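You operate a simulated robot arm through the tools that you are given. There is no shell and no other tool. Be economical: measure what you need, move in short steps, check, and stop when the job is done.

The job below is to be done with a simulated two-armed robot. You get a single attempt, and the scene is never put back.

TASK
Match the sensor in the heat block at 37.
Fine: one press on match when both displays stand still; dial off, then lift it on to the fit mat. Set down upright: sensor.

It is judged by the outcome, as a careful person would: the job done as asked, and still so three seconds after it is handed in. It fails if anything else is knocked over, pushed out of place, dropped, spilled or broken.

THE ROBOT
Two 7-joint arms with fingered hands on one trunk, on a base that drives. Base frame: it is fixed to the floor where the robot stands at the start and does not move with it; the origin is under the middle of the robot, x ahead of it, y to its left, z up. Lengths are in m, angles in rad, forces in N, time in s.
The left shoulder is at the start at [0.042, 0.163, 1.061], the right one opposite. Places, roughly: fit mat [0.7, -0.2, 0.8]; heat block [0.5, 0, 0.8]; heat dial [0.5, -0.1, 0.9]; match button [0.5, 0, 0.9]. Payload 4 kg a hand.
The TCP of each hand is the grasp point between the finger pads, 0.036 m short of the fingertips. In the tool frame z runs along the fingers and y along their closing line. Largest opening 0.124 m; the body of the gripper starts 0.042 m behind the TCP. The gripper is a hand of 4 fingers: y runs from the thumb to the fingers, the wrist lies at [-0.015, -0.099, -0.189] in the tool frame, and closing takes about 1.5 s.
Orientation is told as [roll, pitch, yaw] about the base's x, y, z axes, in that order, counted from this pose: with the fingers straight down and the wrist toward the robot, the tool's x, y and z point along [0, 1, 0], [1, 0, 0] and [0, 0, -1] of the base frame.

THE INTERFACE
- The arms move only by the tool send_rows. It takes "left_rows", "right_rows" or both (then of equal length, played together; a hand with none holds still); each is text: rows parted by semicolons, each of 6 numbers parted by spaces: the shift along the tool's x, y, z in units of 50 mm (1.0 is 50 mm), then the turn, a rotation vector about the tool's x, y, z in units of 6 degrees (1.0 is 6 degrees). In form: x y z ax ay az; .... A call has 1 to 20 rows; each row shifts and turns the commanded pose from where the row before left it, along the tool's axes as they then stand. "left_grip" and "right_grip" are, for a hand that has rows, the finger opening in m, from 0 to 0.124, set as the call begins (left out, the last holds). A call with a number of a shift or a turn outside -1 to 1 is refused whole. A row lasts 0.2 s, in which the tool goes at most 0.05 m and 0.15 rad; a call with a longer step from one row to the next is refused whole, and so is a gripper value outside its range. A pose out of reach is approached as far as the arm can. The call stops where the force on the tool passes 40 N (or 10 N more than at its start, if that is more) or the arm is blocked; 0.2 s more then pass. Each finger travels about 0.045 m/s and halts on what it meets, pressing with about 25 N; the grip force reading is that of the motor and also rises with nothing between the fingers. The clock runs only during rows and for 0.2 s after the last one: add rows that do not move to give the fingers time. The reply holds the time, the measured pose of the TCP, the force on the tool along the base axes, the opening and the grip force, in the units named above and with some noise, with the torque about the TCP (base axes, N m) and any sound that the robot's microphone picked up.
- Cameras (640 x 400 px; columns grow to the right, rows downward): "scene" is now at [0.1502, -0.0084, 1.2942]; the picture's right is [-0.09, -1.00, 0.01], its down [-0.53, 0.04, -0.84] and it looks along [0.84, -0.09, -0.54] (base axes); focal length 247 px, centre (320, 200). "left" rides on the left gripper at [-0.075, -0.086, -0.123] in its tool frame; the picture's right is [-0.70, -0.34, 0.63], its down [0.64, -0.68, 0.35] and it looks along [0.32, 0.65, 0.69] (tool axes); focal length 275 px, centre (320, 200). "right" rides on the right gripper at [0.075, -0.086, -0.123] in its tool frame; the picture's right is [-0.70, 0.34, -0.63], its down [-0.64, -0.68, 0.35] and it looks along [-0.32, 0.65, 0.69] (tool axes); focal length 275 px, centre (320, 200). There is no depth. A picture from a camera that has moved, and an enlarged one, comes with that camera's place and axes in the base frame and with its lens.
- grab_frame(camera): a new picture of that camera. The clock stands still meanwhile.
- slide_trunk(by): slides the trunk up (or, below 0, down) by that many m; the arms and the scene camera ride with it, the base frame stays. It gives what a move gives, with no picture.
- drive_base(legs): drives the robot by 1 to 6 legs, each [ahead, left, turn to the left] in m, m and rad, along the robot's own axes; the way and the turn of a leg run together, so that a leg with both is an arc; at most 1.5 m and 3.142 rad a leg. The arms and the cameras ride along, it lands a little off, and it stops where it bumps. It gives what a move gives.
- set_grasp(shape, hand): the hand has 4 fingers and takes this shape, open, in about a second: jaw (thumb against the fingers, like two jaws); tri (thumb and two fingers); tip (a fingertip pinch); poke (one finger out to press); point (the index stretched); flat (the hand flat); cup (the hand cupped); fist (a fist). The gripper value then closes the fingers along that shape, each until it touches; the sizes above hold for jaw. It gives what a move gives, with no picture.
- aim_head(pan, tilt): turns the head with the scene camera to pan (to the left, within 1.501 rad either way) and tilt (down, from -0.506 to 1.204), counted from straight ahead of the robot. It gives what a move gives.
- zoom(camera, box): a new picture of the part [left, top, right, bottom] of that camera's present view, enlarged. The clock stands still meanwhile.
- job_done(): hands the job in; it is judged then, once.

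Work in short steps. Places have to be worked out from the pictures, the camera data and where the tool is seen: move nearer, look again, correct. Check each grasp and each placing, and mend what went wrong. You have 120 turns and 92 pictures in all, those below and enlarged ones among them. Open the grippers and draw the arms clear of the work before you hand the job in, unless the task says otherwise; then end with one line.

The tools are called after "Request:" as name(argument=value, ...) on one line, values as JSON. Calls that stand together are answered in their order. send_rows: Moves the arms, as the interface text tells. Its arguments: {"type":"object","properties":{"left_rows":{"type":"string"},"left_grip":{"type":"number"},"right_rows":{"type":"string"},"right_grip":{"type":"number"}},"required":[]} The other tools are called the same way: slide_trunk (by) slides the trunk up or down; set_grasp (shape, hand) gives the hand a shape; drive_base (legs) drives the base; aim_head (pan, tilt) turns the head that bears the scene camera; grab_frame (camera) takes a picture; zoom (camera, box) takes an enlarged picture of a part of a camera's view; job_done () hands the job in.

At the start:

```text
t: 0.0
left_position: [0.6677, 0.1548, 1.1757]
left_tcp_rot: [-0.001, -0.001, 0.001]
left_contact_force: [-0.6, 0.7, 0.8]
left_torque: [-0.01, 0.0, 0.01]
left_grip_width: 0.1237
left_grip_force: 0.1
left_shape: jaw
right_position: [0.5687, -0.3691, 1.1542]
right_tcp_rot: [0.0, 0.0, 0.0]
right_contact_force: [-0.6, 1.0, 0.8]
right_torque: [-0.02, 0.0, 0.03]
right_grip_width: 0.1235
right_grip_force: 0.1
right_shape: jaw
trunk travel left (down, up): [-0.225, 0.253]
robot x, y, heading: [-0.0013, 0.0038, 0.001]
head pan, tilt: [-0.096, 0.412]
```

scene: 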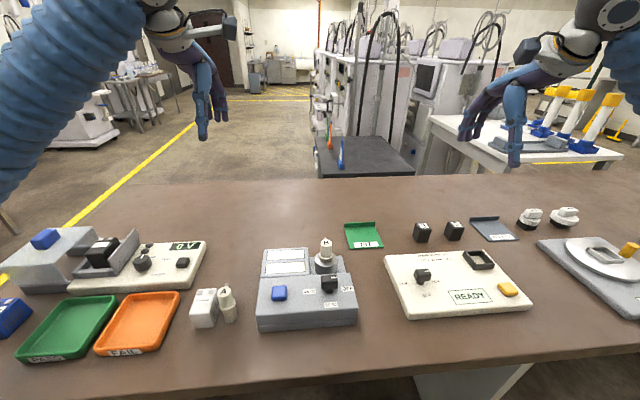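
right: 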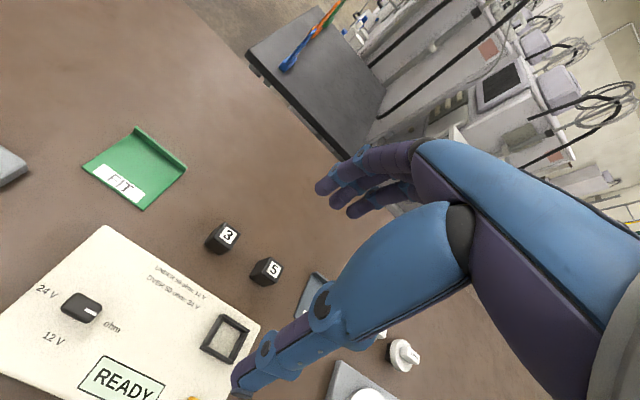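
left: 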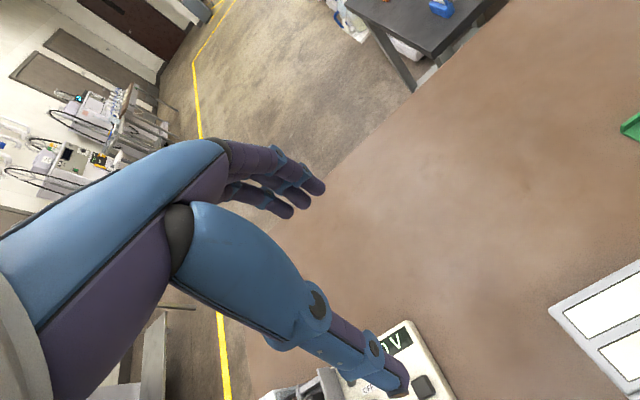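

The heat block unit is in the middle; I'll zoom in to read its details.

Request:
zoom(camera="scene", box=[240, 210, 400, 340])

Request:
zoom(camera="scene", box=[180, 220, 400, 340])

```text
3.08 times, centred on (320, 275) of scene
camera zoom: at [0.1502, -0.0084, 1.2942], right [-0.09, -1.0, 0.01], down [-0.53, 0.04, -0.84], along [0.84, -0.09, -0.54], focal length 759 px, centre (320, -31)
```

zoom: 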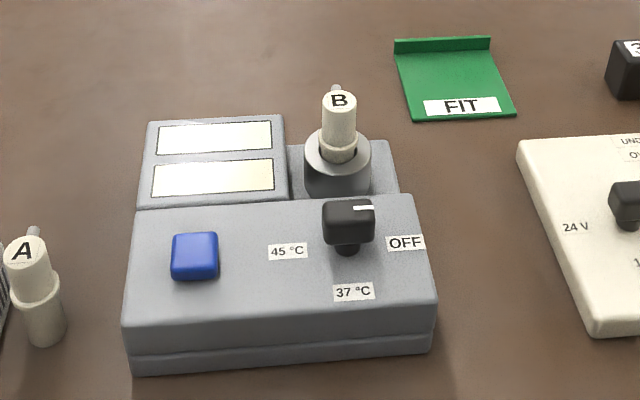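

```text
2.91 times, centred on (290, 280) of scene
camera zoom: at [0.1502, -0.0084, 1.2942], right [-0.09, -1.0, 0.01], down [-0.53, 0.04, -0.84], along [0.84, -0.09, -0.54], focal length 718 px, centre (407, -33)
```

zoom: 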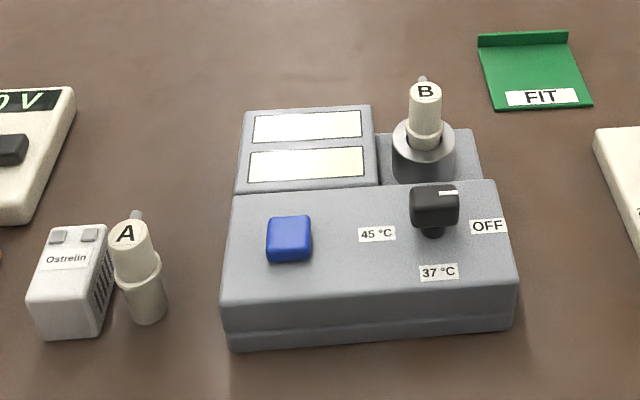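

The block holds sensor B and the dial points to OFF, with 37 on the near side, so it needs a quarter turn clockwise. The block is near the inner reach limit, so I'll back off a little first.

Request:
drive_base(legs=[[-0.15, 0, 0]])

Request:
aim_head(pan=-0.05, tilt=0.5)

Request:
grab_frame(camera="scene")

Request:
grab_frame(camera="right")

```text
t: 1.4
left_position: [0.5146, 0.1557, 1.1767]
left_tcp_rot: [0.0, -0.002, 0.0]
left_contact_force: [-0.6, 0.4, 0.8]
left_torque: [-0.03, -0.02, -0.04]
left_grip_width: 0.1236
left_grip_force: 0.1
left_shape: jaw
right_position: [0.4131, -0.3682, 1.1556]
right_tcp_rot: [0.0, -0.002, 0.0]
right_contact_force: [-0.6, -0.5, 0.6]
right_torque: [0.05, -0.01, -0.01]
right_grip_width: 0.1239
right_grip_force: 0.2
right_shape: jaw
trunk travel left (down, up): [-0.225, 0.253]
robot x, y, heading: [-0.1519, 0.0012, 0.002]
head pan, tilt: [-0.096, 0.412]
```

```text
t: 2.0
left_position: [0.5159, 0.1557, 1.1764]
left_tcp_rot: [0.001, 0.001, 0.001]
left_contact_force: [1.2, -0.4, 0.6]
left_torque: [0.02, 0.01, 0.0]
left_grip_width: 0.1238
left_grip_force: 0.0
left_shape: jaw
right_position: [0.4161, -0.3696, 1.1553]
right_tcp_rot: [0.001, 0.0, -0.001]
right_contact_force: [0.0, 0.0, -0.3]
right_torque: [0.03, -0.01, -0.01]
right_grip_width: 0.1237
right_grip_force: 0.1
right_shape: jaw
trunk travel left (down, up): [-0.225, 0.253]
robot x, y, heading: [-0.1501, 0.0018, -0.003]
head pan, tilt: [-0.051, 0.499]
```

```text
86 pictures are left
camera scene: at [-0.0043, -0.0043, 1.2864], right [-0.05, -1.0, 0.01], down [-0.61, 0.02, -0.79], along [0.79, -0.04, -0.61], focal length 247 px, centre (320, 200)
```

scene: 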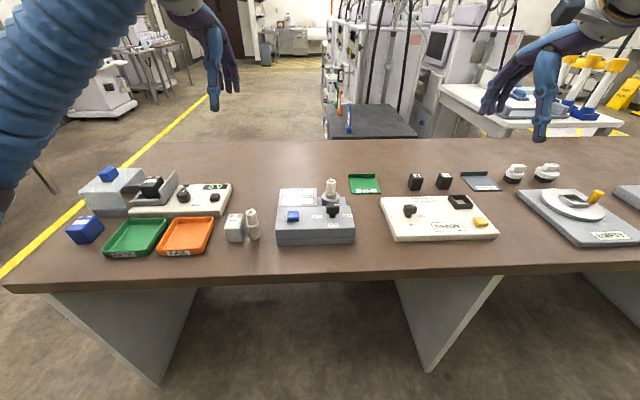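

```text
85 pictures are left
camera right: at [0.3307, -0.293, 1.2779], right [0.34, -0.7, 0.63], down [-0.68, -0.64, -0.35], along [0.65, -0.32, -0.69], focal length 275 px, centre (320, 200)
```

right: 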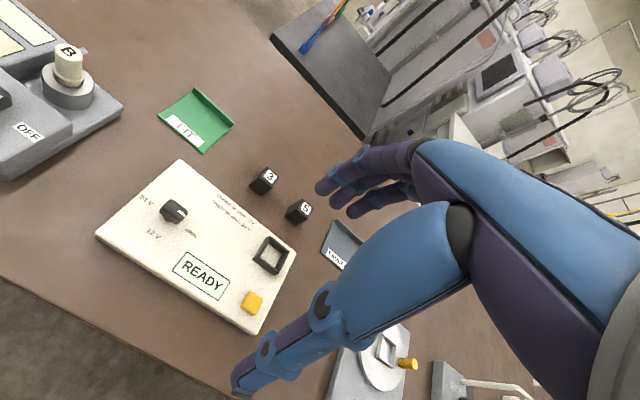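

Triangulating the views, sensor B's top is at about (0.568, -0.067, 0.92), the dial near (0.483, -0.065, 0.89), the button near (0.48, 0.036, 0.87) and the mat near (0.69, -0.2, 0.82). I'll turn the right hand to yaw 90, with the wrist on the right, and bring it near the dial to look.

Request:
set_grasp(hand="right", shape="tip")

Request:
send_rows(right_rows="0 0 0 0 0 -1;0 0 0 0 0 -1;0 0 0 0 0 -1;0 0 0 0 0 -1;0 0 0 0 0 -1;0 0 0 0 0 -1;0 0 0 0 0 -1;0 0 0 0 0 -1;0 0 0 0 0 -1;0 0 0 0 0 -1;0 0 0 0 0 -1;0 0 0 0 0 -1;0 0 0 0 0 -1;0 0 0 0 0 -1;0 0 0 0 0 -1;-0.2 0.8 0.4 0 0 0;-0.2 0.8 0.4 0 0 0;-0.2 0.8 0.4 0 0 0;-0.2 0.8 0.4 0 0 0;-0.2 0.8 0.4 0 0 0")

Request:
grab_frame(camera="right")

Request:
grab_frame(camera="scene")

```text
t: 2.9
left_position: [0.5159, 0.1552, 1.1764]
left_tcp_rot: [-0.001, 0.0, 0.0]
left_contact_force: [0.1, -0.7, 0.3]
left_torque: [0.0, 0.02, -0.01]
left_grip_width: 0.1237
left_grip_force: 0.0
left_shape: jaw
right_position: [0.4154, -0.3685, 1.1554]
right_tcp_rot: [0.0, -0.001, 0.001]
right_contact_force: [0.5, 0.3, -0.6]
right_torque: [0.03, 0.02, -0.01]
right_grip_width: 0.1237
right_grip_force: 0.1
right_shape: tip
trunk travel left (down, up): [-0.225, 0.253]
robot x, y, heading: [-0.1551, 0.0, 0.003]
head pan, tilt: [-0.051, 0.499]
```

```text
t: 7.1
left_position: [0.5155, 0.1565, 1.1762]
left_tcp_rot: [0.0, -0.001, 0.0]
left_contact_force: [1.0, -0.4, -0.3]
left_torque: [0.02, -0.01, -0.01]
left_grip_width: 0.1239
left_grip_force: 0.0
left_shape: jaw
right_position: [0.4414, -0.3537, 1.1391]
right_tcp_rot: [0.002, 0.0, 0.783]
right_contact_force: [0.2, 0.7, -0.8]
right_torque: [-0.01, 0.0, 0.02]
right_grip_width: 0.1236
right_grip_force: 0.0
right_shape: tip
right hand out of reach, approached as far as the arm can: row 8, 9, 10, 11, 12, 13, 14, 15, 16, 17, 18, 19, 20
trunk travel left (down, up): [-0.225, 0.253]
robot x, y, heading: [-0.1549, -0.0019, 0.004]
head pan, tilt: [-0.051, 0.499]
```

```text
84 pictures are left
camera right: at [0.3294, -0.3595, 1.2628], right [0.73, -0.26, 0.63], down [-0.03, -0.94, -0.35], along [0.68, 0.24, -0.69], focal length 275 px, centre (320, 200)
```

right: 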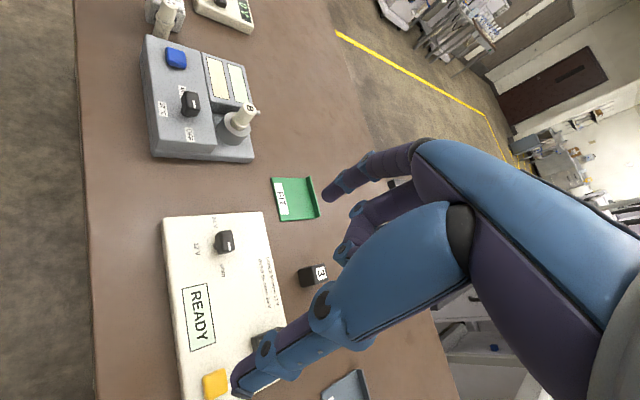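

```text
83 pictures are left
camera scene: at [-0.0042, -0.004, 1.2864], right [-0.05, -1.0, 0.01], down [-0.61, 0.02, -0.79], along [0.79, -0.04, -0.61], focal length 247 px, centre (320, 200)
```

scene: 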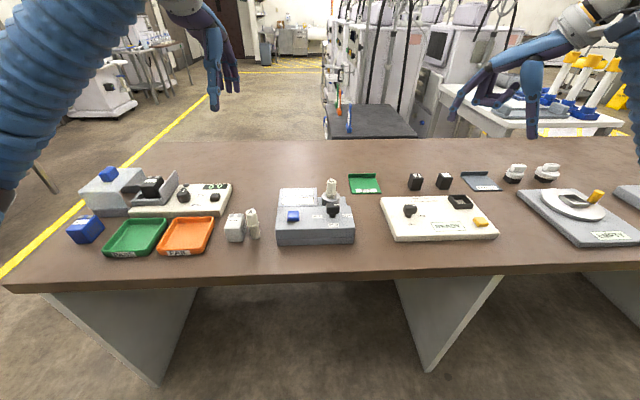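

The right hand only reached about 45° of yaw at this spot. I'll look more closely at the knob and send a null row to see where the command stands.

Request:
zoom(camera="right", box=[130, 30, 290, 130])

Request:
send_rows(right_rows="0 0 0 0 0 0")

```text
4.00 times, centred on (210, 80) of right
camera zoom: at [0.3294, -0.3595, 1.2628], right [0.73, -0.26, 0.63], down [-0.03, -0.94, -0.35], along [0.68, 0.24, -0.69], focal length 1101 px, centre (760, 680)
```

zoom: 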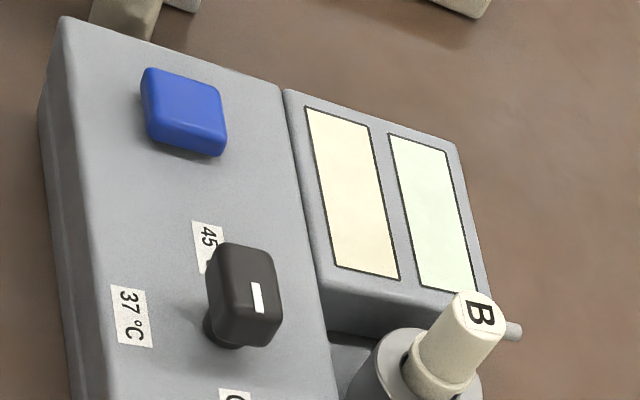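

```text
t: 7.5
left_position: [0.5146, 0.1553, 1.1765]
left_tcp_rot: [-0.001, 0.001, 0.0]
left_contact_force: [0.2, 0.7, -0.3]
left_torque: [-0.01, 0.01, -0.02]
left_grip_width: 0.1235
left_grip_force: 0.1
left_shape: jaw
right_position: [0.4415, -0.3529, 1.1395]
right_tcp_rot: [0.0, 0.001, 0.784]
right_contact_force: [0.6, -0.4, -0.3]
right_torque: [0.02, 0.0, -0.02]
right_grip_width: 0.1238
right_grip_force: 0.1
right_shape: tip
trunk travel left (down, up): [-0.225, 0.253]
robot x, y, heading: [-0.1512, -0.0003, 0.002]
head pan, tilt: [-0.051, 0.499]
```

The knob is a squarish block on a stem. I'll go back to yaw 0, move above and short of the dial while the left hand steps aside, then test how far the yaw goes clockwise.

Request:
send_rows(right_rows="0 0 0 0 0 1;0 0 0 0 0 1;0 0 0 0 0 1;0 0 0 0 0 1;0 0 0 0 0 1;0 0 0 0 0 1;0 0 0 0 0 1;0 0 0 0 0 0.5;0.84 0.14 0.36 0 0 0;0.84 0.14 0.36 0 0 0;0.84 0.14 0.36 0 0 0;0.84 0.14 0.36 0 0 0;0.84 0.14 0.36 0 0 0;0.84 0.14 0.36 0 0 0", left_rows="0.6 0 0 0 0 0;0.6 0 0 0 0 0;0.6 0 0 0 0 0;0.6 0 0 0 0 0;0 0 0 0 0 0;0 0 0 0 0 0;0 0 0 0 0 0;0 0 0 0 0 0;0 0 0 0 0 0;0 0 0 0 0 0;0 0 0 0 0 0;0 0 0 0 0 0;0 0 0 0 0 0;0 0 0 0 0 0")

Request:
send_rows(right_rows="0 0 0 0 0 1;0 0 0 0 0 1;0 0 0 0 0 1;0 0 0 0 0 1;0 0 0 0 0 1;0 0 0 0 0 1;0 0 0 0 0 1;0 0 0 0 0 1;0 0 0 0 0 1;0 0 0 0 0 1;0 0 0 0 0 1;0 0 0 0 0 1;0 0 0 0 0 1;0 0 0 0 0 1;0 0 0 0 0 1")

Request:
grab_frame(camera="scene")

Request:
grab_frame(camera="right")

```text
t: 10.5
left_position: [0.5141, 0.277, 1.1763]
left_tcp_rot: [0.001, 0.001, -0.001]
left_contact_force: [-0.4, -0.5, -0.1]
left_torque: [0.02, 0.01, 0.01]
left_grip_width: 0.1238
left_grip_force: 0.0
left_shape: jaw
right_position: [0.4853, -0.102, 1.0323]
right_tcp_rot: [0.0, 0.001, -0.003]
right_contact_force: [-0.5, -0.7, -0.1]
right_torque: [-0.01, 0.02, -0.04]
right_grip_width: 0.1236
right_grip_force: 0.0
right_shape: tip
trunk travel left (down, up): [-0.225, 0.253]
robot x, y, heading: [-0.1533, -0.0024, 0.001]
head pan, tilt: [-0.051, 0.499]
```

```text
t: 13.7
left_position: [0.5132, 0.2771, 1.1764]
left_tcp_rot: [0.001, 0.0, 0.001]
left_contact_force: [0.5, 0.9, -1.1]
left_torque: [0.02, -0.02, 0.01]
left_grip_width: 0.1235
left_grip_force: 0.1
left_shape: jaw
right_position: [0.4834, -0.1022, 1.0306]
right_tcp_rot: [0.002, -0.001, -1.572]
right_contact_force: [0.6, -0.4, 0.3]
right_torque: [-0.01, 0.01, 0.03]
right_grip_width: 0.1238
right_grip_force: 0.1
right_shape: tip
trunk travel left (down, up): [-0.225, 0.253]
robot x, y, heading: [-0.1539, -0.0008, -0.001]
head pan, tilt: [-0.051, 0.499]
```

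```text
81 pictures are left
camera scene: at [-0.0045, -0.0039, 1.2864], right [-0.05, -1.0, 0.01], down [-0.61, 0.02, -0.79], along [0.79, -0.04, -0.61], focal length 247 px, centre (320, 200)
```

scene: 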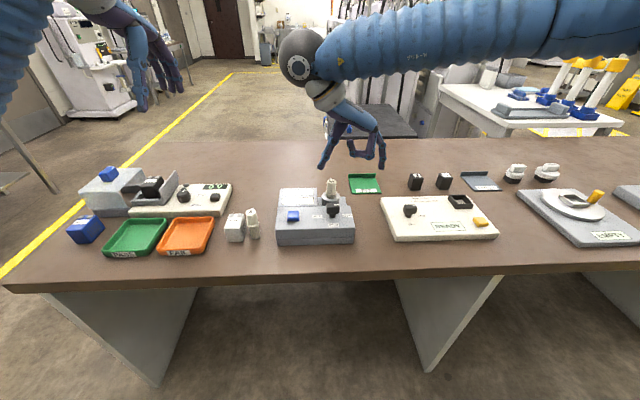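

```text
80 pictures are left
camera right: at [0.5608, -0.0154, 1.1548], right [-0.7, -0.34, 0.63], down [-0.64, 0.68, -0.35], along [-0.32, -0.65, -0.69], focal length 275 px, centre (320, 200)
```

right: 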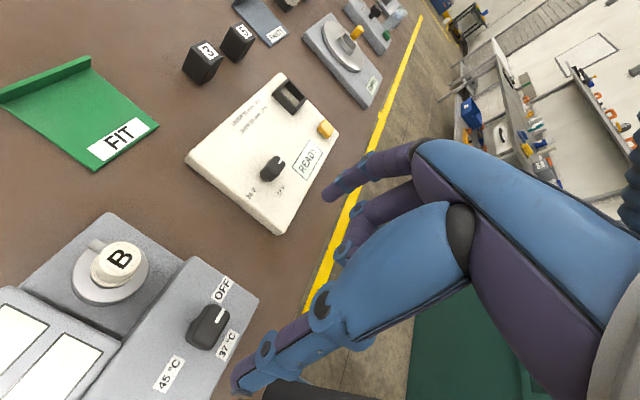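

Yaw -90 is reachable, so one grip can turn the dial a full quarter. This view is good for locating the knob and sensor, so I'll zoom in.

Request:
zoom(camera="right", box=[60, 220, 280, 358])

Request:
zoom(camera="scene", box=[270, 160, 370, 250])

```text
2.90 times, centred on (170, 289) of right
camera zoom: at [0.5608, -0.0154, 1.1548], right [-0.7, -0.34, 0.63], down [-0.64, 0.68, -0.35], along [-0.32, -0.65, -0.69], focal length 798 px, centre (755, -58)
```

zoom: 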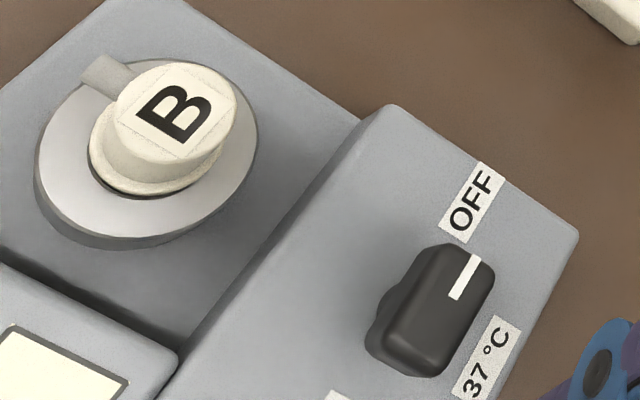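

```text
4.44 times, centred on (320, 205) of scene
camera zoom: at [-0.0045, -0.0039, 1.2864], right [-0.05, -1.0, 0.01], down [-0.61, 0.02, -0.79], along [0.79, -0.04, -0.61], focal length 1097 px, centre (320, 178)
```

zoom: 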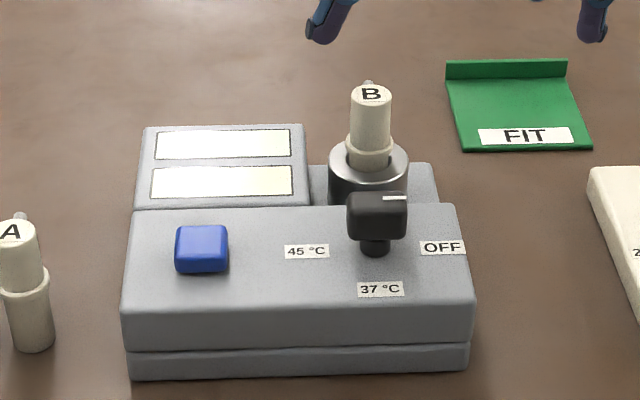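

The knob's long side runs along the pointer, centred at (0.480, -0.0625) with its top at z≈0.892. The sensor is at (0.571, -0.066), top 0.909. I'll return to yaw 0 with the opening reduced to 0.06 and hover over the knob.

Request:
send_rows(right_rows="0 0 0 0 0 -1;0 0 0 0 0 -1;0 0 0 0 0 -1;0 0 0 0 0 -1;0 0 0 0 0 -1;0 0 0 0 0 -1;0 0 0 0 0 -1;0 0 0 0 0 -1;0 0 0 0 0 -1;0 0 0 0 0 -1;0 0 0 0 0 -1;0 0 0 0 0 -1;0 0 0 0 0 -1;0 0 0 0 0 -1;0 0 0 0 0 -1;0.4 -0.03 0.3 0 0 0;0.4 -0.03 0.3 0 0 0;0 0 0.3 0 0 0;0 0 0.3 0 0 0", right_grip=0.06)

Request:
zoom(camera="scene", box=[250, 110, 410, 250])

Request:
grab_frame(camera="right")

```text
t: 17.7
left_position: [0.5133, 0.278, 1.1768]
left_tcp_rot: [0.001, -0.001, 0.0]
left_contact_force: [0.4, -0.4, -0.1]
left_torque: [-0.01, -0.03, -0.01]
left_grip_width: 0.1237
left_grip_force: 0.0
left_shape: jaw
right_position: [0.4811, -0.0618, 0.9718]
right_tcp_rot: [0.0, -0.002, 0.001]
right_contact_force: [-0.6, 0.8, 1.0]
right_torque: [0.01, -0.01, 0.01]
right_grip_width: 0.0612
right_grip_force: 0.0
right_shape: tip
trunk travel left (down, up): [-0.225, 0.253]
robot x, y, heading: [-0.1523, -0.0046, -0.004]
head pan, tilt: [-0.051, 0.499]
```

```text
2.86 times, centred on (330, 180) of scene
camera zoom: at [-0.0044, -0.004, 1.2864], right [-0.05, -1.0, 0.01], down [-0.61, 0.02, -0.79], along [0.79, -0.04, -0.61], focal length 705 px, centre (291, 257)
```

zoom: 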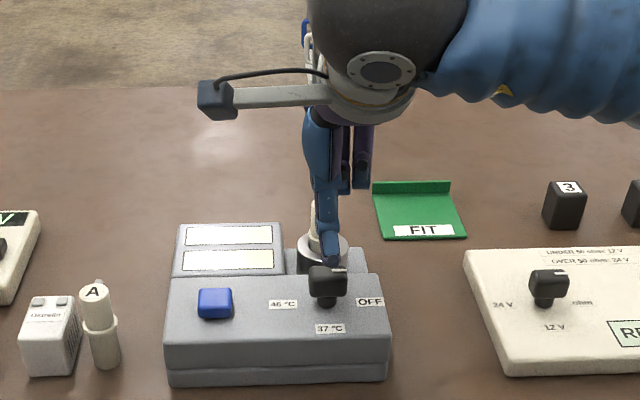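

```text
76 pictures are left
camera right: at [0.397, 0.014, 1.0944], right [0.34, -0.7, 0.63], down [-0.68, -0.64, -0.35], along [0.65, -0.32, -0.69], focal length 275 px, centre (320, 200)
```

right: 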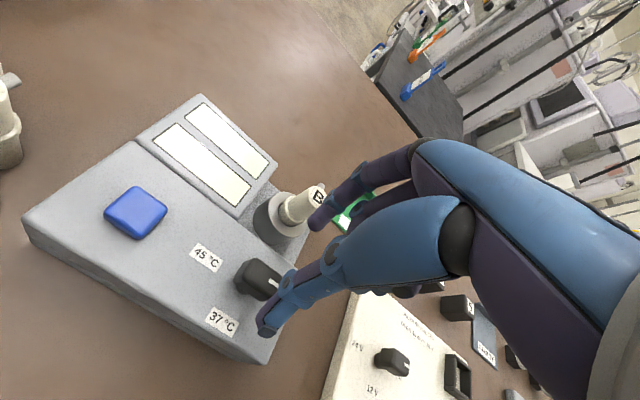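

The thumb lines up with the near face and the index finger should pass between knob and sensor. I'll narrow the opening to 0.045 for sensor clearance and go down partway.

Request:
send_rows(right_rows="0 0 0.3 0 0 0;0 0 0.3 0 0 0;0 0 0 0 0 0", right_grip=0.046)

Request:
grab_frame(camera="right")

Request:
zoom(camera="scene", box=[280, 150, 380, 240])

```text
t: 18.5
left_position: [0.512, 0.2769, 1.1764]
left_tcp_rot: [0.0, 0.001, 0.0]
left_contact_force: [-0.1, -0.2, 0.7]
left_torque: [0.05, 0.03, 0.04]
left_grip_width: 0.1234
left_grip_force: 0.0
left_shape: jaw
right_position: [0.482, -0.0627, 0.9414]
right_tcp_rot: [-0.002, -0.001, -0.001]
right_contact_force: [-0.2, -1.0, -0.1]
right_torque: [-0.04, 0.0, 0.01]
right_grip_width: 0.048
right_grip_force: 0.0
right_shape: tip
trunk travel left (down, up): [-0.225, 0.253]
robot x, y, heading: [-0.1517, 0.0011, 0.001]
head pan, tilt: [-0.051, 0.499]
```

```text
75 pictures are left
camera right: at [0.3971, 0.0139, 1.0651], right [0.34, -0.7, 0.63], down [-0.68, -0.64, -0.35], along [0.65, -0.32, -0.69], focal length 275 px, centre (320, 200)
```

right: 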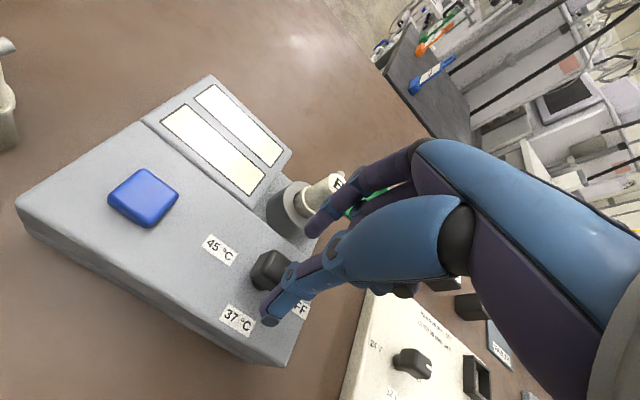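

```text
4.44 times, centred on (330, 195) of scene
camera zoom: at [-0.0046, -0.004, 1.2865], right [-0.05, -1.0, 0.01], down [-0.61, 0.02, -0.79], along [0.79, -0.04, -0.61], focal length 1097 px, centre (276, 222)
```

zoom: 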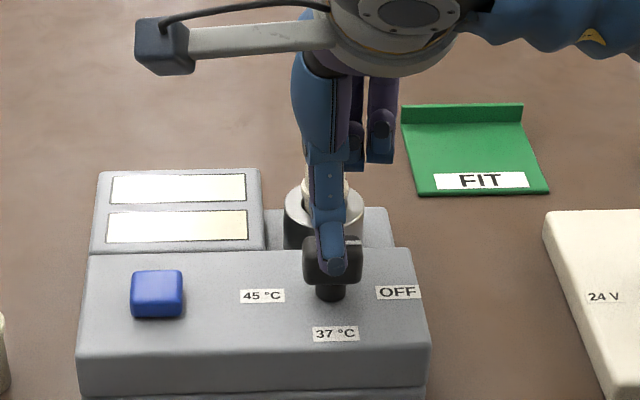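

The fingers straddle the knob well. I'll lower another 33 mm, then check before closing.

Request:
send_rows(right_rows="0 0 0.22 0 0 0;0 0 0.22 0 0 0;0 0 0.22 0 0 0;0 0 0 0 0 0")

Request:
grab_frame(camera="right")

```text
t: 19.5
left_position: [0.5119, 0.2771, 1.1769]
left_tcp_rot: [0.002, 0.0, 0.0]
left_contact_force: [-0.2, 0.9, -0.6]
left_torque: [0.01, 0.01, 0.0]
left_grip_width: 0.1236
left_grip_force: 0.0
left_shape: jaw
right_position: [0.4804, -0.0632, 0.9086]
right_tcp_rot: [0.0, 0.0, -0.001]
right_contact_force: [-2.5, -0.4, 2.8]
right_torque: [0.02, 0.09, 0.0]
right_grip_width: 0.0484
right_grip_force: 0.2
right_shape: tip
trunk travel left (down, up): [-0.225, 0.253]
robot x, y, heading: [-0.154, -0.001, -0.004]
head pan, tilt: [-0.051, 0.499]
```

```text
73 pictures are left
camera right: at [0.3967, 0.0124, 1.032], right [0.34, -0.7, 0.63], down [-0.68, -0.64, -0.35], along [0.65, -0.32, -0.69], focal length 275 px, centre (320, 200)
```

right: 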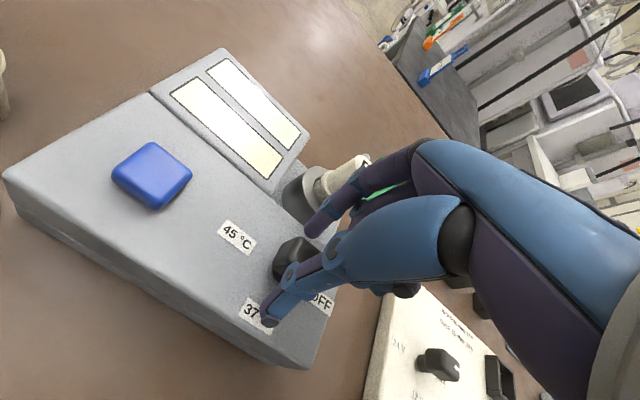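

There's a small contact force (-2.5 N in x), possibly a finger segment against the sensor. I'll zoom in before closing.

Request:
zoom(camera="right", box=[240, 130, 400, 330])

```text
2.00 times, centred on (320, 230) of right
camera zoom: at [0.3967, 0.0124, 1.032], right [0.34, -0.7, 0.63], down [-0.68, -0.64, -0.35], along [0.65, -0.32, -0.69], focal length 551 px, centre (320, 140)
```

zoom: 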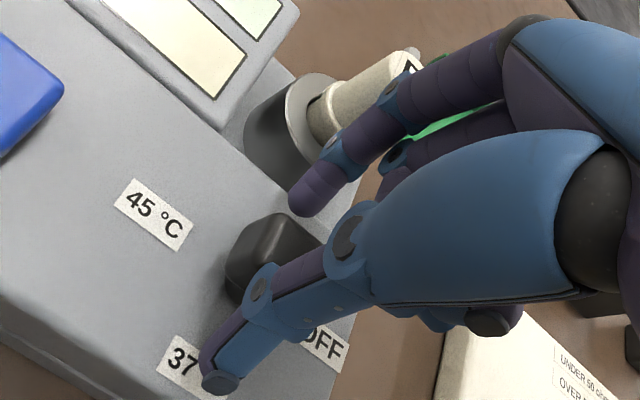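

The index knuckle sits right beside the sensor. I'll raise 4 mm, shift 3 mm toward the robot, and close on the knob.

Request:
send_rows(right_rows="0 -0.06 -0.08 0 0 0;0 0 0 0 0 0;0 0 0 0 0 0;0 0 0 0 0 0;0 0 0 0 0 0", right_grip=0.03)

Request:
zoom(camera="right", box=[200, 110, 400, 330])

```text
t: 20.7
left_position: [0.5134, 0.2765, 1.1776]
left_tcp_rot: [0.0, 0.0, -0.001]
left_contact_force: [-0.1, -0.4, -0.2]
left_torque: [0.01, -0.01, -0.01]
left_grip_width: 0.1236
left_grip_force: 0.0
left_shape: jaw
right_position: [0.4772, -0.063, 0.912]
right_tcp_rot: [0.001, 0.0, 0.0]
right_contact_force: [-1.3, 0.0, 0.7]
right_torque: [-0.01, 0.0, 0.0]
right_grip_width: 0.0336
right_grip_force: 0.1
right_shape: tip
trunk travel left (down, up): [-0.225, 0.253]
robot x, y, heading: [-0.1514, 0.002, 0.003]
head pan, tilt: [-0.051, 0.499]
```

```text
1.82 times, centred on (300, 220) of right
camera zoom: at [0.3937, 0.0126, 1.0354], right [0.34, -0.7, 0.63], down [-0.68, -0.64, -0.35], along [0.65, -0.32, -0.69], focal length 500 px, centre (356, 164)
```

zoom: 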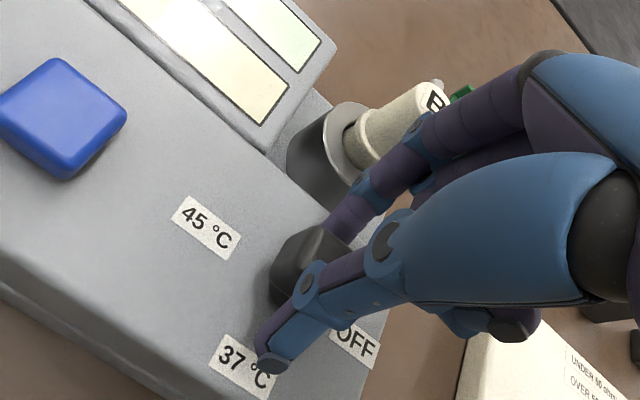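

Forces are back to noise level and the fingers are near both knob faces. Closing fully on the knob.

Request:
send_rows(right_rows="0 0 0 0 0 0;0 0 0 0 0 0;0 0 0 0 0 0;0 0 0 0 0 0;0 0 0 0 0 0", right_grip=0.005)

Request:
zoom(camera="right", box=[200, 110, 400, 330])

```text
t: 21.9
left_position: [0.5129, 0.2769, 1.1773]
left_tcp_rot: [0.0, 0.0, 0.0]
left_contact_force: [0.1, -0.4, 0.5]
left_torque: [0.0, 0.0, 0.0]
left_grip_width: 0.1237
left_grip_force: 0.1
left_shape: jaw
right_position: [0.4778, -0.0627, 0.9126]
right_tcp_rot: [0.001, -0.001, 0.002]
right_contact_force: [-5.9, -1.0, 1.7]
right_torque: [-0.06, -0.18, -0.01]
right_grip_width: 0.0255
right_grip_force: 24.6
right_shape: tip
trunk travel left (down, up): [-0.225, 0.253]
robot x, y, heading: [-0.1593, 0.003, 0.004]
head pan, tilt: [-0.051, 0.499]
```

```text
1.82 times, centred on (300, 220) of right
camera zoom: at [0.3932, 0.0125, 1.0355], right [0.34, -0.7, 0.63], down [-0.68, -0.64, -0.35], along [0.65, -0.32, -0.69], focal length 500 px, centre (356, 164)
```

zoom: 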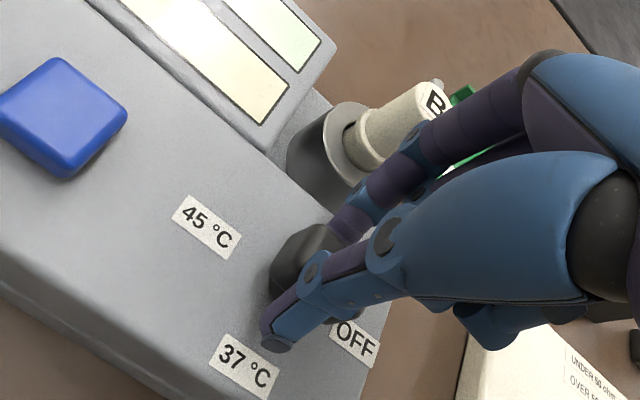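

I have the knob at 25.5 mm. I'll turn clockwise 30° first and check force and motion.

Request:
send_rows(right_rows="0 -0.02 0 0 0 1;0 0 0 0 0 1;0 0 0 0 0 1;0 0 0 0 0 1;0 0 0 0 0 1")

Request:
zoom(camera="right", box=[160, 110, 400, 330])

```text
t: 23.1
left_position: [0.5124, 0.2763, 1.1755]
left_tcp_rot: [0.0, -0.002, 0.0]
left_contact_force: [0.2, -0.4, 0.4]
left_torque: [0.01, -0.01, 0.0]
left_grip_width: 0.1237
left_grip_force: 0.1
left_shape: jaw
right_position: [0.4779, -0.0609, 0.9128]
right_tcp_rot: [0.001, -0.002, -0.526]
right_contact_force: [0.9, -0.9, -0.3]
right_torque: [-0.23, -0.34, 0.0]
right_grip_width: 0.0245
right_grip_force: 25.5
right_shape: tip
trunk travel left (down, up): [-0.225, 0.253]
robot x, y, heading: [-0.1532, 0.0001, 0.004]
head pan, tilt: [-0.051, 0.499]
```

```text
1.82 times, centred on (280, 220) of right
camera zoom: at [0.442, 0.0469, 1.0358], right [-0.06, -0.77, 0.63], down [-0.91, -0.22, -0.35], along [0.4, -0.6, -0.69], focal length 500 px, centre (393, 164)
```

zoom: 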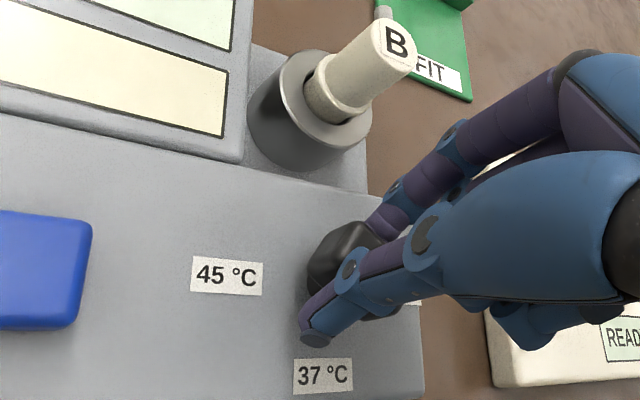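

The knob turns with the hand at almost no force. I'll turn the remaining 60°.

Request:
send_rows(right_rows="0 0 0 0 0 1;0 0 0 0 0 1;0 0 0 0 0 1;0 0 0 0 0 1;0 0 0 0 0 1;0 0 0 0 0 1;0 0 0 0 0 1;0 0 0 0 0 1;0 0 0 0 0 1;0 0 0 0 0 1")

Request:
grab_frame(camera="right")

Request:
zoom(camera="scene", box=[260, 150, 380, 250])

```text
t: 25.3
left_position: [0.5138, 0.2789, 1.1754]
left_tcp_rot: [0.001, 0.001, 0.0]
left_contact_force: [1.0, 0.8, 0.4]
left_torque: [-0.01, 0.0, -0.02]
left_grip_width: 0.124
left_grip_force: 0.1
left_shape: jaw
right_position: [0.4784, -0.0621, 0.9131]
right_tcp_rot: [-0.001, 0.0, -1.574]
right_contact_force: [9.6, 6.3, -4.8]
right_torque: [-0.18, -0.12, 0.06]
right_grip_width: 0.0244
right_grip_force: 25.5
right_shape: tip
trunk travel left (down, up): [-0.225, 0.253]
robot x, y, heading: [-0.1515, -0.0004, 0.004]
head pan, tilt: [-0.051, 0.499]
```

```text
68 pictures are left
camera right: at [0.5549, 0.0248, 1.0364], right [-0.7, -0.33, 0.63], down [-0.64, 0.68, -0.35], along [-0.32, -0.65, -0.69], focal length 275 px, centre (320, 200)
```

right: 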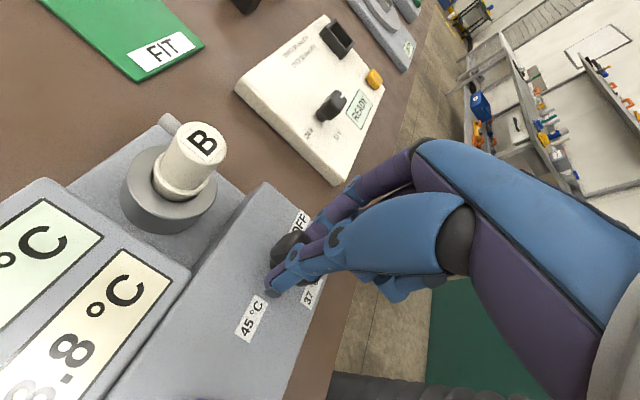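

```text
4.00 times, centred on (320, 200) of scene
camera zoom: at [-0.0035, -0.0035, 1.2862], right [-0.05, -1.0, 0.01], down [-0.61, 0.02, -0.79], along [0.79, -0.05, -0.61], focal length 987 px, centre (320, 200)
```

zoom: 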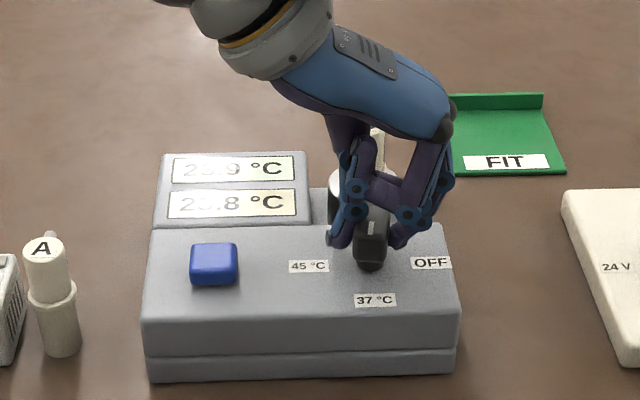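

The displays are lit and the knob points at 37. I'll release and rise straight up for a clear look.

Request:
send_rows(right_rows="0 0 0 0 0 0;0 0 0 0 0 0;0 0 0 0 0 0;0 0 -0.4 0 0 0;0 0 -0.4 0 0 0;0 0 -0.4 0 0 0;0 0 -0.4 0 0 0", right_grip=0.05)

Request:
zoom(camera="scene", box=[260, 150, 380, 250])

Request:
grab_frame(camera="right")

```text
t: 26.9
left_position: [0.5119, 0.2769, 1.1765]
left_tcp_rot: [0.0, 0.0, 0.001]
left_contact_force: [0.1, 0.5, 0.7]
left_torque: [0.02, 0.02, 0.01]
left_grip_width: 0.1238
left_grip_force: 0.0
left_shape: jaw
right_position: [0.4771, -0.0609, 0.994]
right_tcp_rot: [0.0, 0.0, -1.57]
right_contact_force: [0.9, 0.5, 0.4]
right_torque: [-0.02, 0.02, 0.01]
right_grip_width: 0.0499
right_grip_force: 0.0
right_shape: tip
trunk travel left (down, up): [-0.225, 0.253]
robot x, y, heading: [-0.147, 0.001, 0.002]
head pan, tilt: [-0.051, 0.499]
```

```text
4.00 times, centred on (320, 200) of scene
camera zoom: at [-0.0049, -0.0039, 1.2866], right [-0.05, -1.0, 0.01], down [-0.61, 0.02, -0.79], along [0.79, -0.04, -0.61], focal length 987 px, centre (320, 200)
```

zoom: 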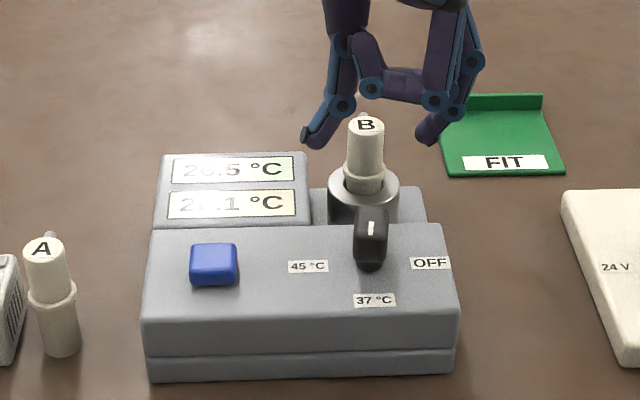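

```text
65 pictures are left
camera right: at [0.553, 0.0247, 1.1171], right [-0.7, -0.34, 0.63], down [-0.64, 0.68, -0.35], along [-0.32, -0.65, -0.69], focal length 275 px, centre (320, 200)
```

right: 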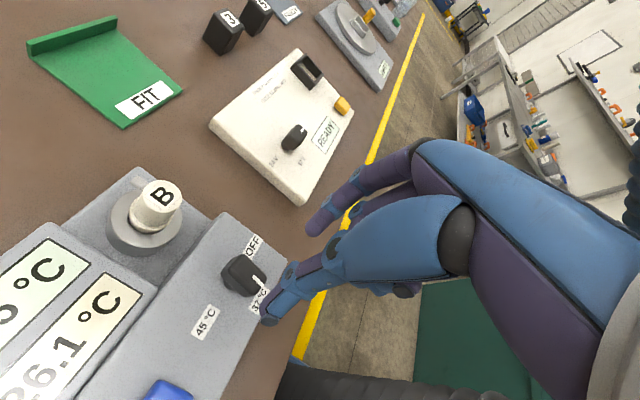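

Temperatures are climbing. While it heats I'll move the right hand out to the right and give the left hand the poke shape; I put the button at about (0.477, 0.040, 0.866).

Request:
send_rows(right_rows="0 0.8 -0.4 0 0 0;0 0.9 -0.2 0 0 0;0 0.9 0 0 0 0;0 0.9 0 0 0 0;0 0.9 0 0 0 0")

Request:
set_grasp(hand="left", shape="poke")

Request:
send_rows(left_rows="-0.7 -0.12 0.4 0 0 0;-0.7 -0.12 0.4 0 0 0;-0.7 -0.12 0.4 0 0 0;-0.7 -0.12 0.4 0 0 0;-0.7 -0.12 0.4 0 0 0;-0.7 -0.12 0.4 0 0 0;0 0 0.4 0 0 0")

Request:
grab_frame(camera="left")

Request:
grab_frame(camera="scene")

```text
t: 28.1
left_position: [0.5128, 0.277, 1.1769]
left_tcp_rot: [0.0, 0.0, 0.001]
left_contact_force: [-0.3, -0.6, 0.2]
left_torque: [0.01, 0.02, 0.01]
left_grip_width: 0.1237
left_grip_force: 0.0
left_shape: jaw
right_position: [0.4798, -0.2805, 1.0216]
right_tcp_rot: [0.001, 0.002, -1.572]
right_contact_force: [0.0, 0.5, -0.3]
right_torque: [-0.03, 0.01, 0.01]
right_grip_width: 0.0498
right_grip_force: 0.0
right_shape: tip
trunk travel left (down, up): [-0.225, 0.253]
robot x, y, heading: [-0.1564, -0.0002, 0.003]
head pan, tilt: [-0.051, 0.499]
```

```text
t: 29.0
left_position: [0.5134, 0.2761, 1.1772]
left_tcp_rot: [-0.001, -0.001, 0.0]
left_contact_force: [-0.1, 0.3, 0.9]
left_torque: [0.0, 0.01, 0.0]
left_grip_width: 0.0001
left_grip_force: 0.1
left_shape: poke
right_position: [0.4789, -0.2822, 1.0224]
right_tcp_rot: [0.0, 0.001, -1.57]
right_contact_force: [-0.3, 0.0, -0.9]
right_torque: [0.03, -0.03, 0.01]
right_grip_width: 0.0498
right_grip_force: 0.1
right_shape: tip
trunk travel left (down, up): [-0.225, 0.253]
robot x, y, heading: [-0.1494, -0.0028, 0.004]
head pan, tilt: [-0.051, 0.499]
```

```text
t: 30.6
left_position: [0.4797, 0.0687, 1.0349]
left_tcp_rot: [-0.003, 0.001, -0.002]
left_contact_force: [-0.2, -0.4, 0.6]
left_torque: [-0.04, -0.01, 0.01]
left_grip_width: 0.0001
left_grip_force: 0.0
left_shape: poke
right_position: [0.4809, -0.2801, 1.022]
right_tcp_rot: [-0.001, 0.001, -1.569]
right_contact_force: [-0.3, 0.5, 0.0]
right_torque: [0.01, -0.01, 0.02]
right_grip_width: 0.0497
right_grip_force: 0.0
right_shape: tip
trunk travel left (down, up): [-0.225, 0.253]
robot x, y, heading: [-0.1489, -0.0004, -0.003]
head pan, tilt: [-0.051, 0.499]
```

```text
64 pictures are left
camera left: at [0.3929, -0.0054, 1.1577], right [-0.34, -0.7, -0.63], down [-0.68, 0.64, -0.35], along [0.65, 0.32, -0.69], focal length 275 px, centre (320, 200)
```

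left: 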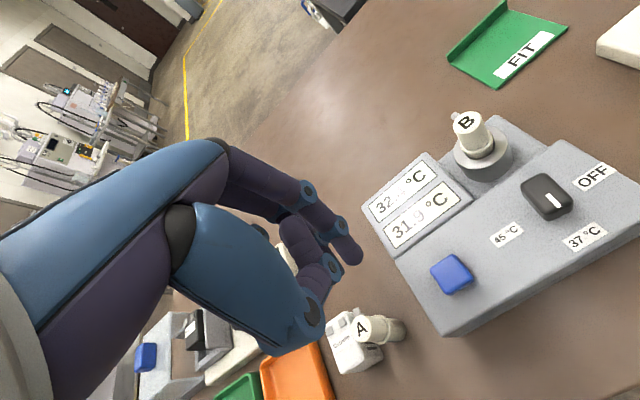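

```text
63 pictures are left
camera scene: at [-0.0042, -0.0033, 1.2863], right [-0.05, -1.0, 0.01], down [-0.61, 0.02, -0.79], along [0.79, -0.05, -0.61], focal length 247 px, centre (320, 200)
```

scene: 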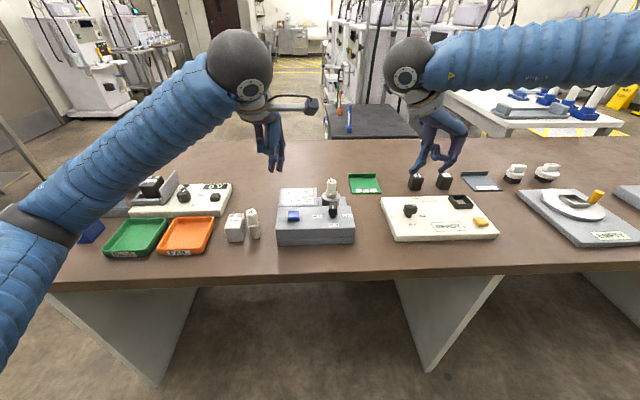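

The left camera reads the displays clearly (about 32), and the index tip appears directly under the TCP. I'll check that with a scene zoom.

Request:
zoom(camera="scene", box=[230, 130, 350, 230])

Request:
zoom(camera="left", box=[260, 150, 500, 350])

```text
4.00 times, centred on (290, 180) of scene
camera zoom: at [-0.0042, -0.0033, 1.2863], right [-0.05, -1.0, 0.01], down [-0.61, 0.02, -0.79], along [0.79, -0.05, -0.61], focal length 987 px, centre (440, 280)
```

zoom: 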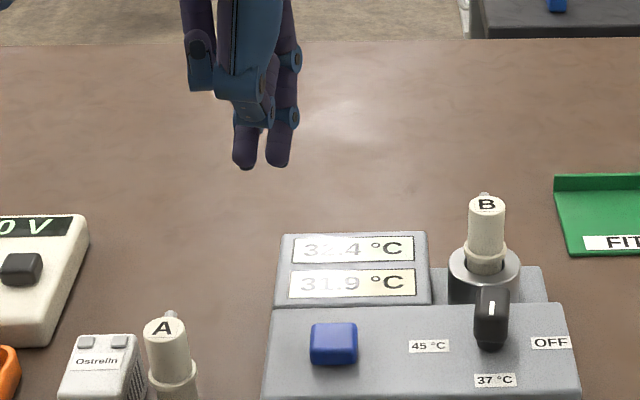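

```text
2.00 times, centred on (380, 250) of left
camera zoom: at [0.3929, -0.0054, 1.1577], right [-0.34, -0.7, -0.63], down [-0.68, 0.64, -0.35], along [0.65, 0.32, -0.69], focal length 551 px, centre (200, 100)
```

zoom: 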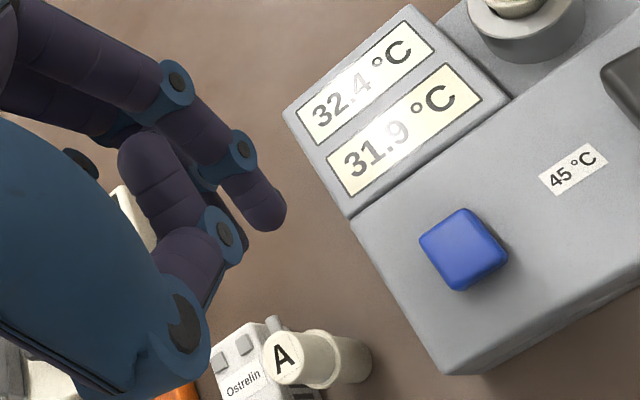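

The poke tip is near (0.481, 0.062, 0.998). I'll bring it to about 3 cm above the button and wait there for the temperatures.

Request:
send_rows(left_rows="-0.22 -0.04 0.3 0 0 0;-0.22 -0.04 0.3 0 0 0;0 0 0.4 0 0 0;0 0 0.3 0 0 0;0 0 0.2 0 0 0;0 0 0 0 0 0;0 0 0 0 0 0;0 0 0 0 0 0;0 0 0 0 0 0;0 0 0 0 0 0")

Request:
grab_frame(camera="left")

Request:
zoom(camera="scene", box=[250, 160, 370, 250])

```text
t: 32.8
left_position: [0.4759, 0.0449, 0.9605]
left_tcp_rot: [-0.001, -0.001, 0.001]
left_contact_force: [0.5, 0.2, -0.4]
left_torque: [-0.02, 0.0, 0.0]
left_grip_width: 0.0001
left_grip_force: 0.1
left_shape: poke
right_position: [0.4781, -0.2825, 1.0216]
right_tcp_rot: [0.0, -0.001, -1.572]
right_contact_force: [0.3, 0.6, 0.2]
right_torque: [0.01, 0.0, -0.03]
right_grip_width: 0.05
right_grip_force: 0.0
right_shape: tip
trunk travel left (down, up): [-0.225, 0.253]
robot x, y, heading: [-0.15, 0.0016, -0.0]
head pan, tilt: [-0.051, 0.499]
```

```text
60 pictures are left
camera left: at [0.388, -0.0301, 1.0844], right [-0.34, -0.7, -0.63], down [-0.68, 0.65, -0.35], along [0.65, 0.32, -0.69], focal length 275 px, centre (320, 200)
```

left: 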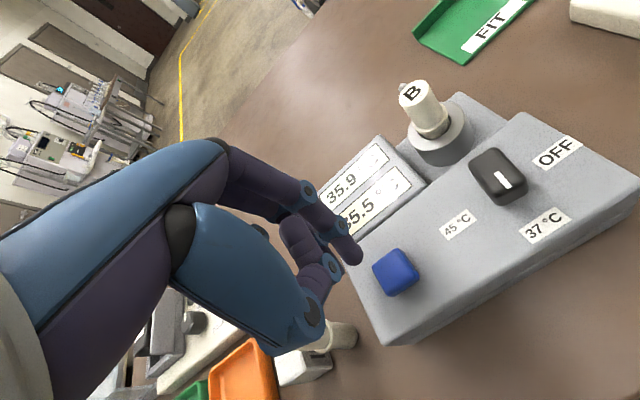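

```text
4.44 times, centred on (310, 205) of scene
camera zoom: at [-0.0046, -0.0043, 1.2865], right [-0.05, -1.0, 0.01], down [-0.61, 0.02, -0.79], along [0.79, -0.04, -0.61], focal length 1097 px, centre (364, 178)
```

zoom: 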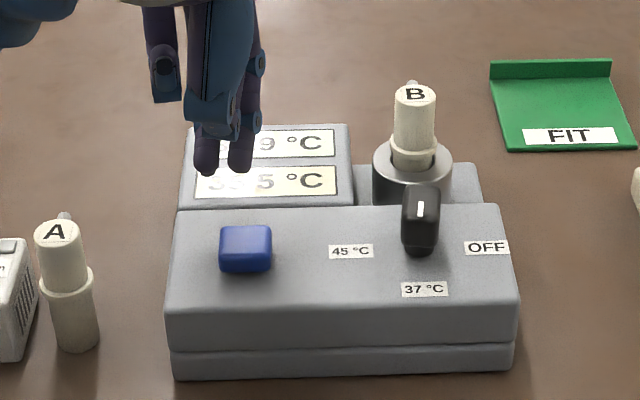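

The button is confirmed at (0.476, 0.037) and the tip at about (0.479, 0.041), which lines up. I'll lower 2 cm and wait for the displays to settle.

Request:
send_rows(left_rows="-0.06 -0.04 0.2 0 0 0;0 0 0.2 0 0 0;0 0 0 0 0 0;0 0 0 0 0 0;0 0 0 0 0 0;0 0 0 0 0 0;0 0 0 0 0 0;0 0 0 0 0 0;0 0 0 0 0 0;0 0 0 0 0 0;0 0 0 0 0 0;0 0 0 0 0 0;0 0 0 0 0 0;0 0 0 0 0 0;0 0 0 0 0 0;0 0 0 0 0 0;0 0 0 0 0 0;0 0 0 0 0 0;0 0 0 0 0 0;0 0 0 0 0 0")

Request:
send_rows(left_rows="0 0 0 0 0 0;0 0 0 0 0 0;0 0 0 0 0 0;0 0 0 0 0 0;0 0 0 0 0 0;0 0 0 0 0 0;0 0 0 0 0 0;0 0 0 0 0 0;0 0 0 0 0 0;0 0 0 0 0 0;0 0 0 0 0 0;0 0 0 0 0 0;0 0 0 0 0 0;0 0 0 0 0 0;0 0 0 0 0 0;0 0 0 0 0 0;0 0 0 0 0 0;0 0 0 0 0 0;0 0 0 0 0 0;0 0 0 0 0 0")

Request:
zoom(camera="left", box=[280, 100, 480, 320])

Request:
zoom(camera="scene", box=[260, 160, 360, 250])

```text
t: 37.0
left_position: [0.4722, 0.0403, 0.9444]
left_tcp_rot: [0.002, -0.007, 0.0]
left_contact_force: [-0.2, -0.4, 0.4]
left_torque: [0.0, 0.0, 0.03]
left_grip_width: 0.0
left_grip_force: 0.1
left_shape: poke
right_position: [0.4763, -0.2826, 1.0239]
right_tcp_rot: [0.004, 0.003, -1.571]
right_contact_force: [0.3, -0.6, 0.2]
right_torque: [0.0, -0.01, -0.01]
right_grip_width: 0.0497
right_grip_force: 0.1
right_shape: tip
trunk travel left (down, up): [-0.225, 0.253]
robot x, y, heading: [-0.1485, -0.0004, 0.002]
head pan, tilt: [-0.051, 0.499]
```

```text
t: 41.2
left_position: [0.4709, 0.0391, 0.9445]
left_tcp_rot: [0.003, -0.009, 0.001]
left_contact_force: [-0.2, 0.7, -0.6]
left_torque: [0.04, 0.01, -0.03]
left_grip_width: 0.0001
left_grip_force: 0.0
left_shape: poke
right_position: [0.4757, -0.2834, 1.0252]
right_tcp_rot: [0.004, 0.002, -1.571]
right_contact_force: [-0.3, 0.6, 0.1]
right_torque: [-0.05, -0.02, 0.0]
right_grip_width: 0.0497
right_grip_force: 0.1
right_shape: tip
trunk travel left (down, up): [-0.225, 0.253]
robot x, y, heading: [-0.1542, -0.0003, -0.002]
head pan, tilt: [-0.051, 0.499]
```

```text
1.82 times, centred on (380, 210) of left
camera zoom: at [0.3829, -0.0357, 1.0676], right [-0.33, -0.69, -0.64], down [-0.68, 0.65, -0.35], along [0.65, 0.32, -0.69], focal length 500 px, centre (211, 182)
```

zoom: 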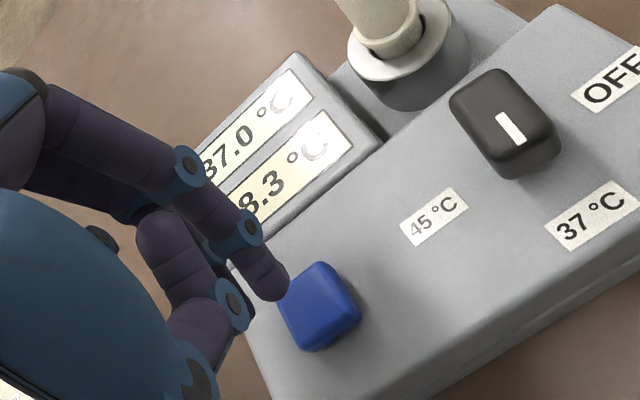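

```text
4.44 times, centred on (310, 205) of scene
camera zoom: at [-0.0087, -0.0069, 1.2872], right [-0.05, -1.0, 0.01], down [-0.6, 0.03, -0.8], along [0.8, -0.04, -0.6], focal length 1097 px, centre (364, 178)
```

zoom: 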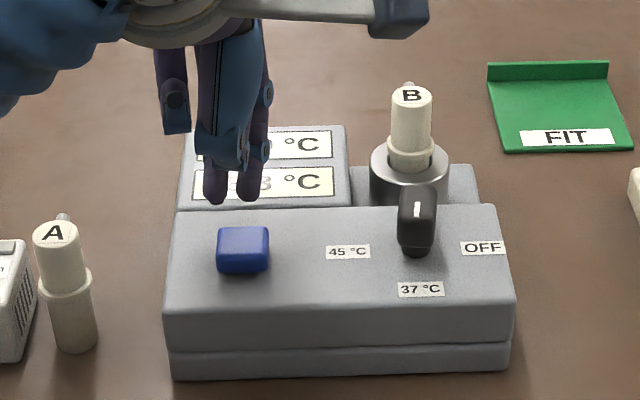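

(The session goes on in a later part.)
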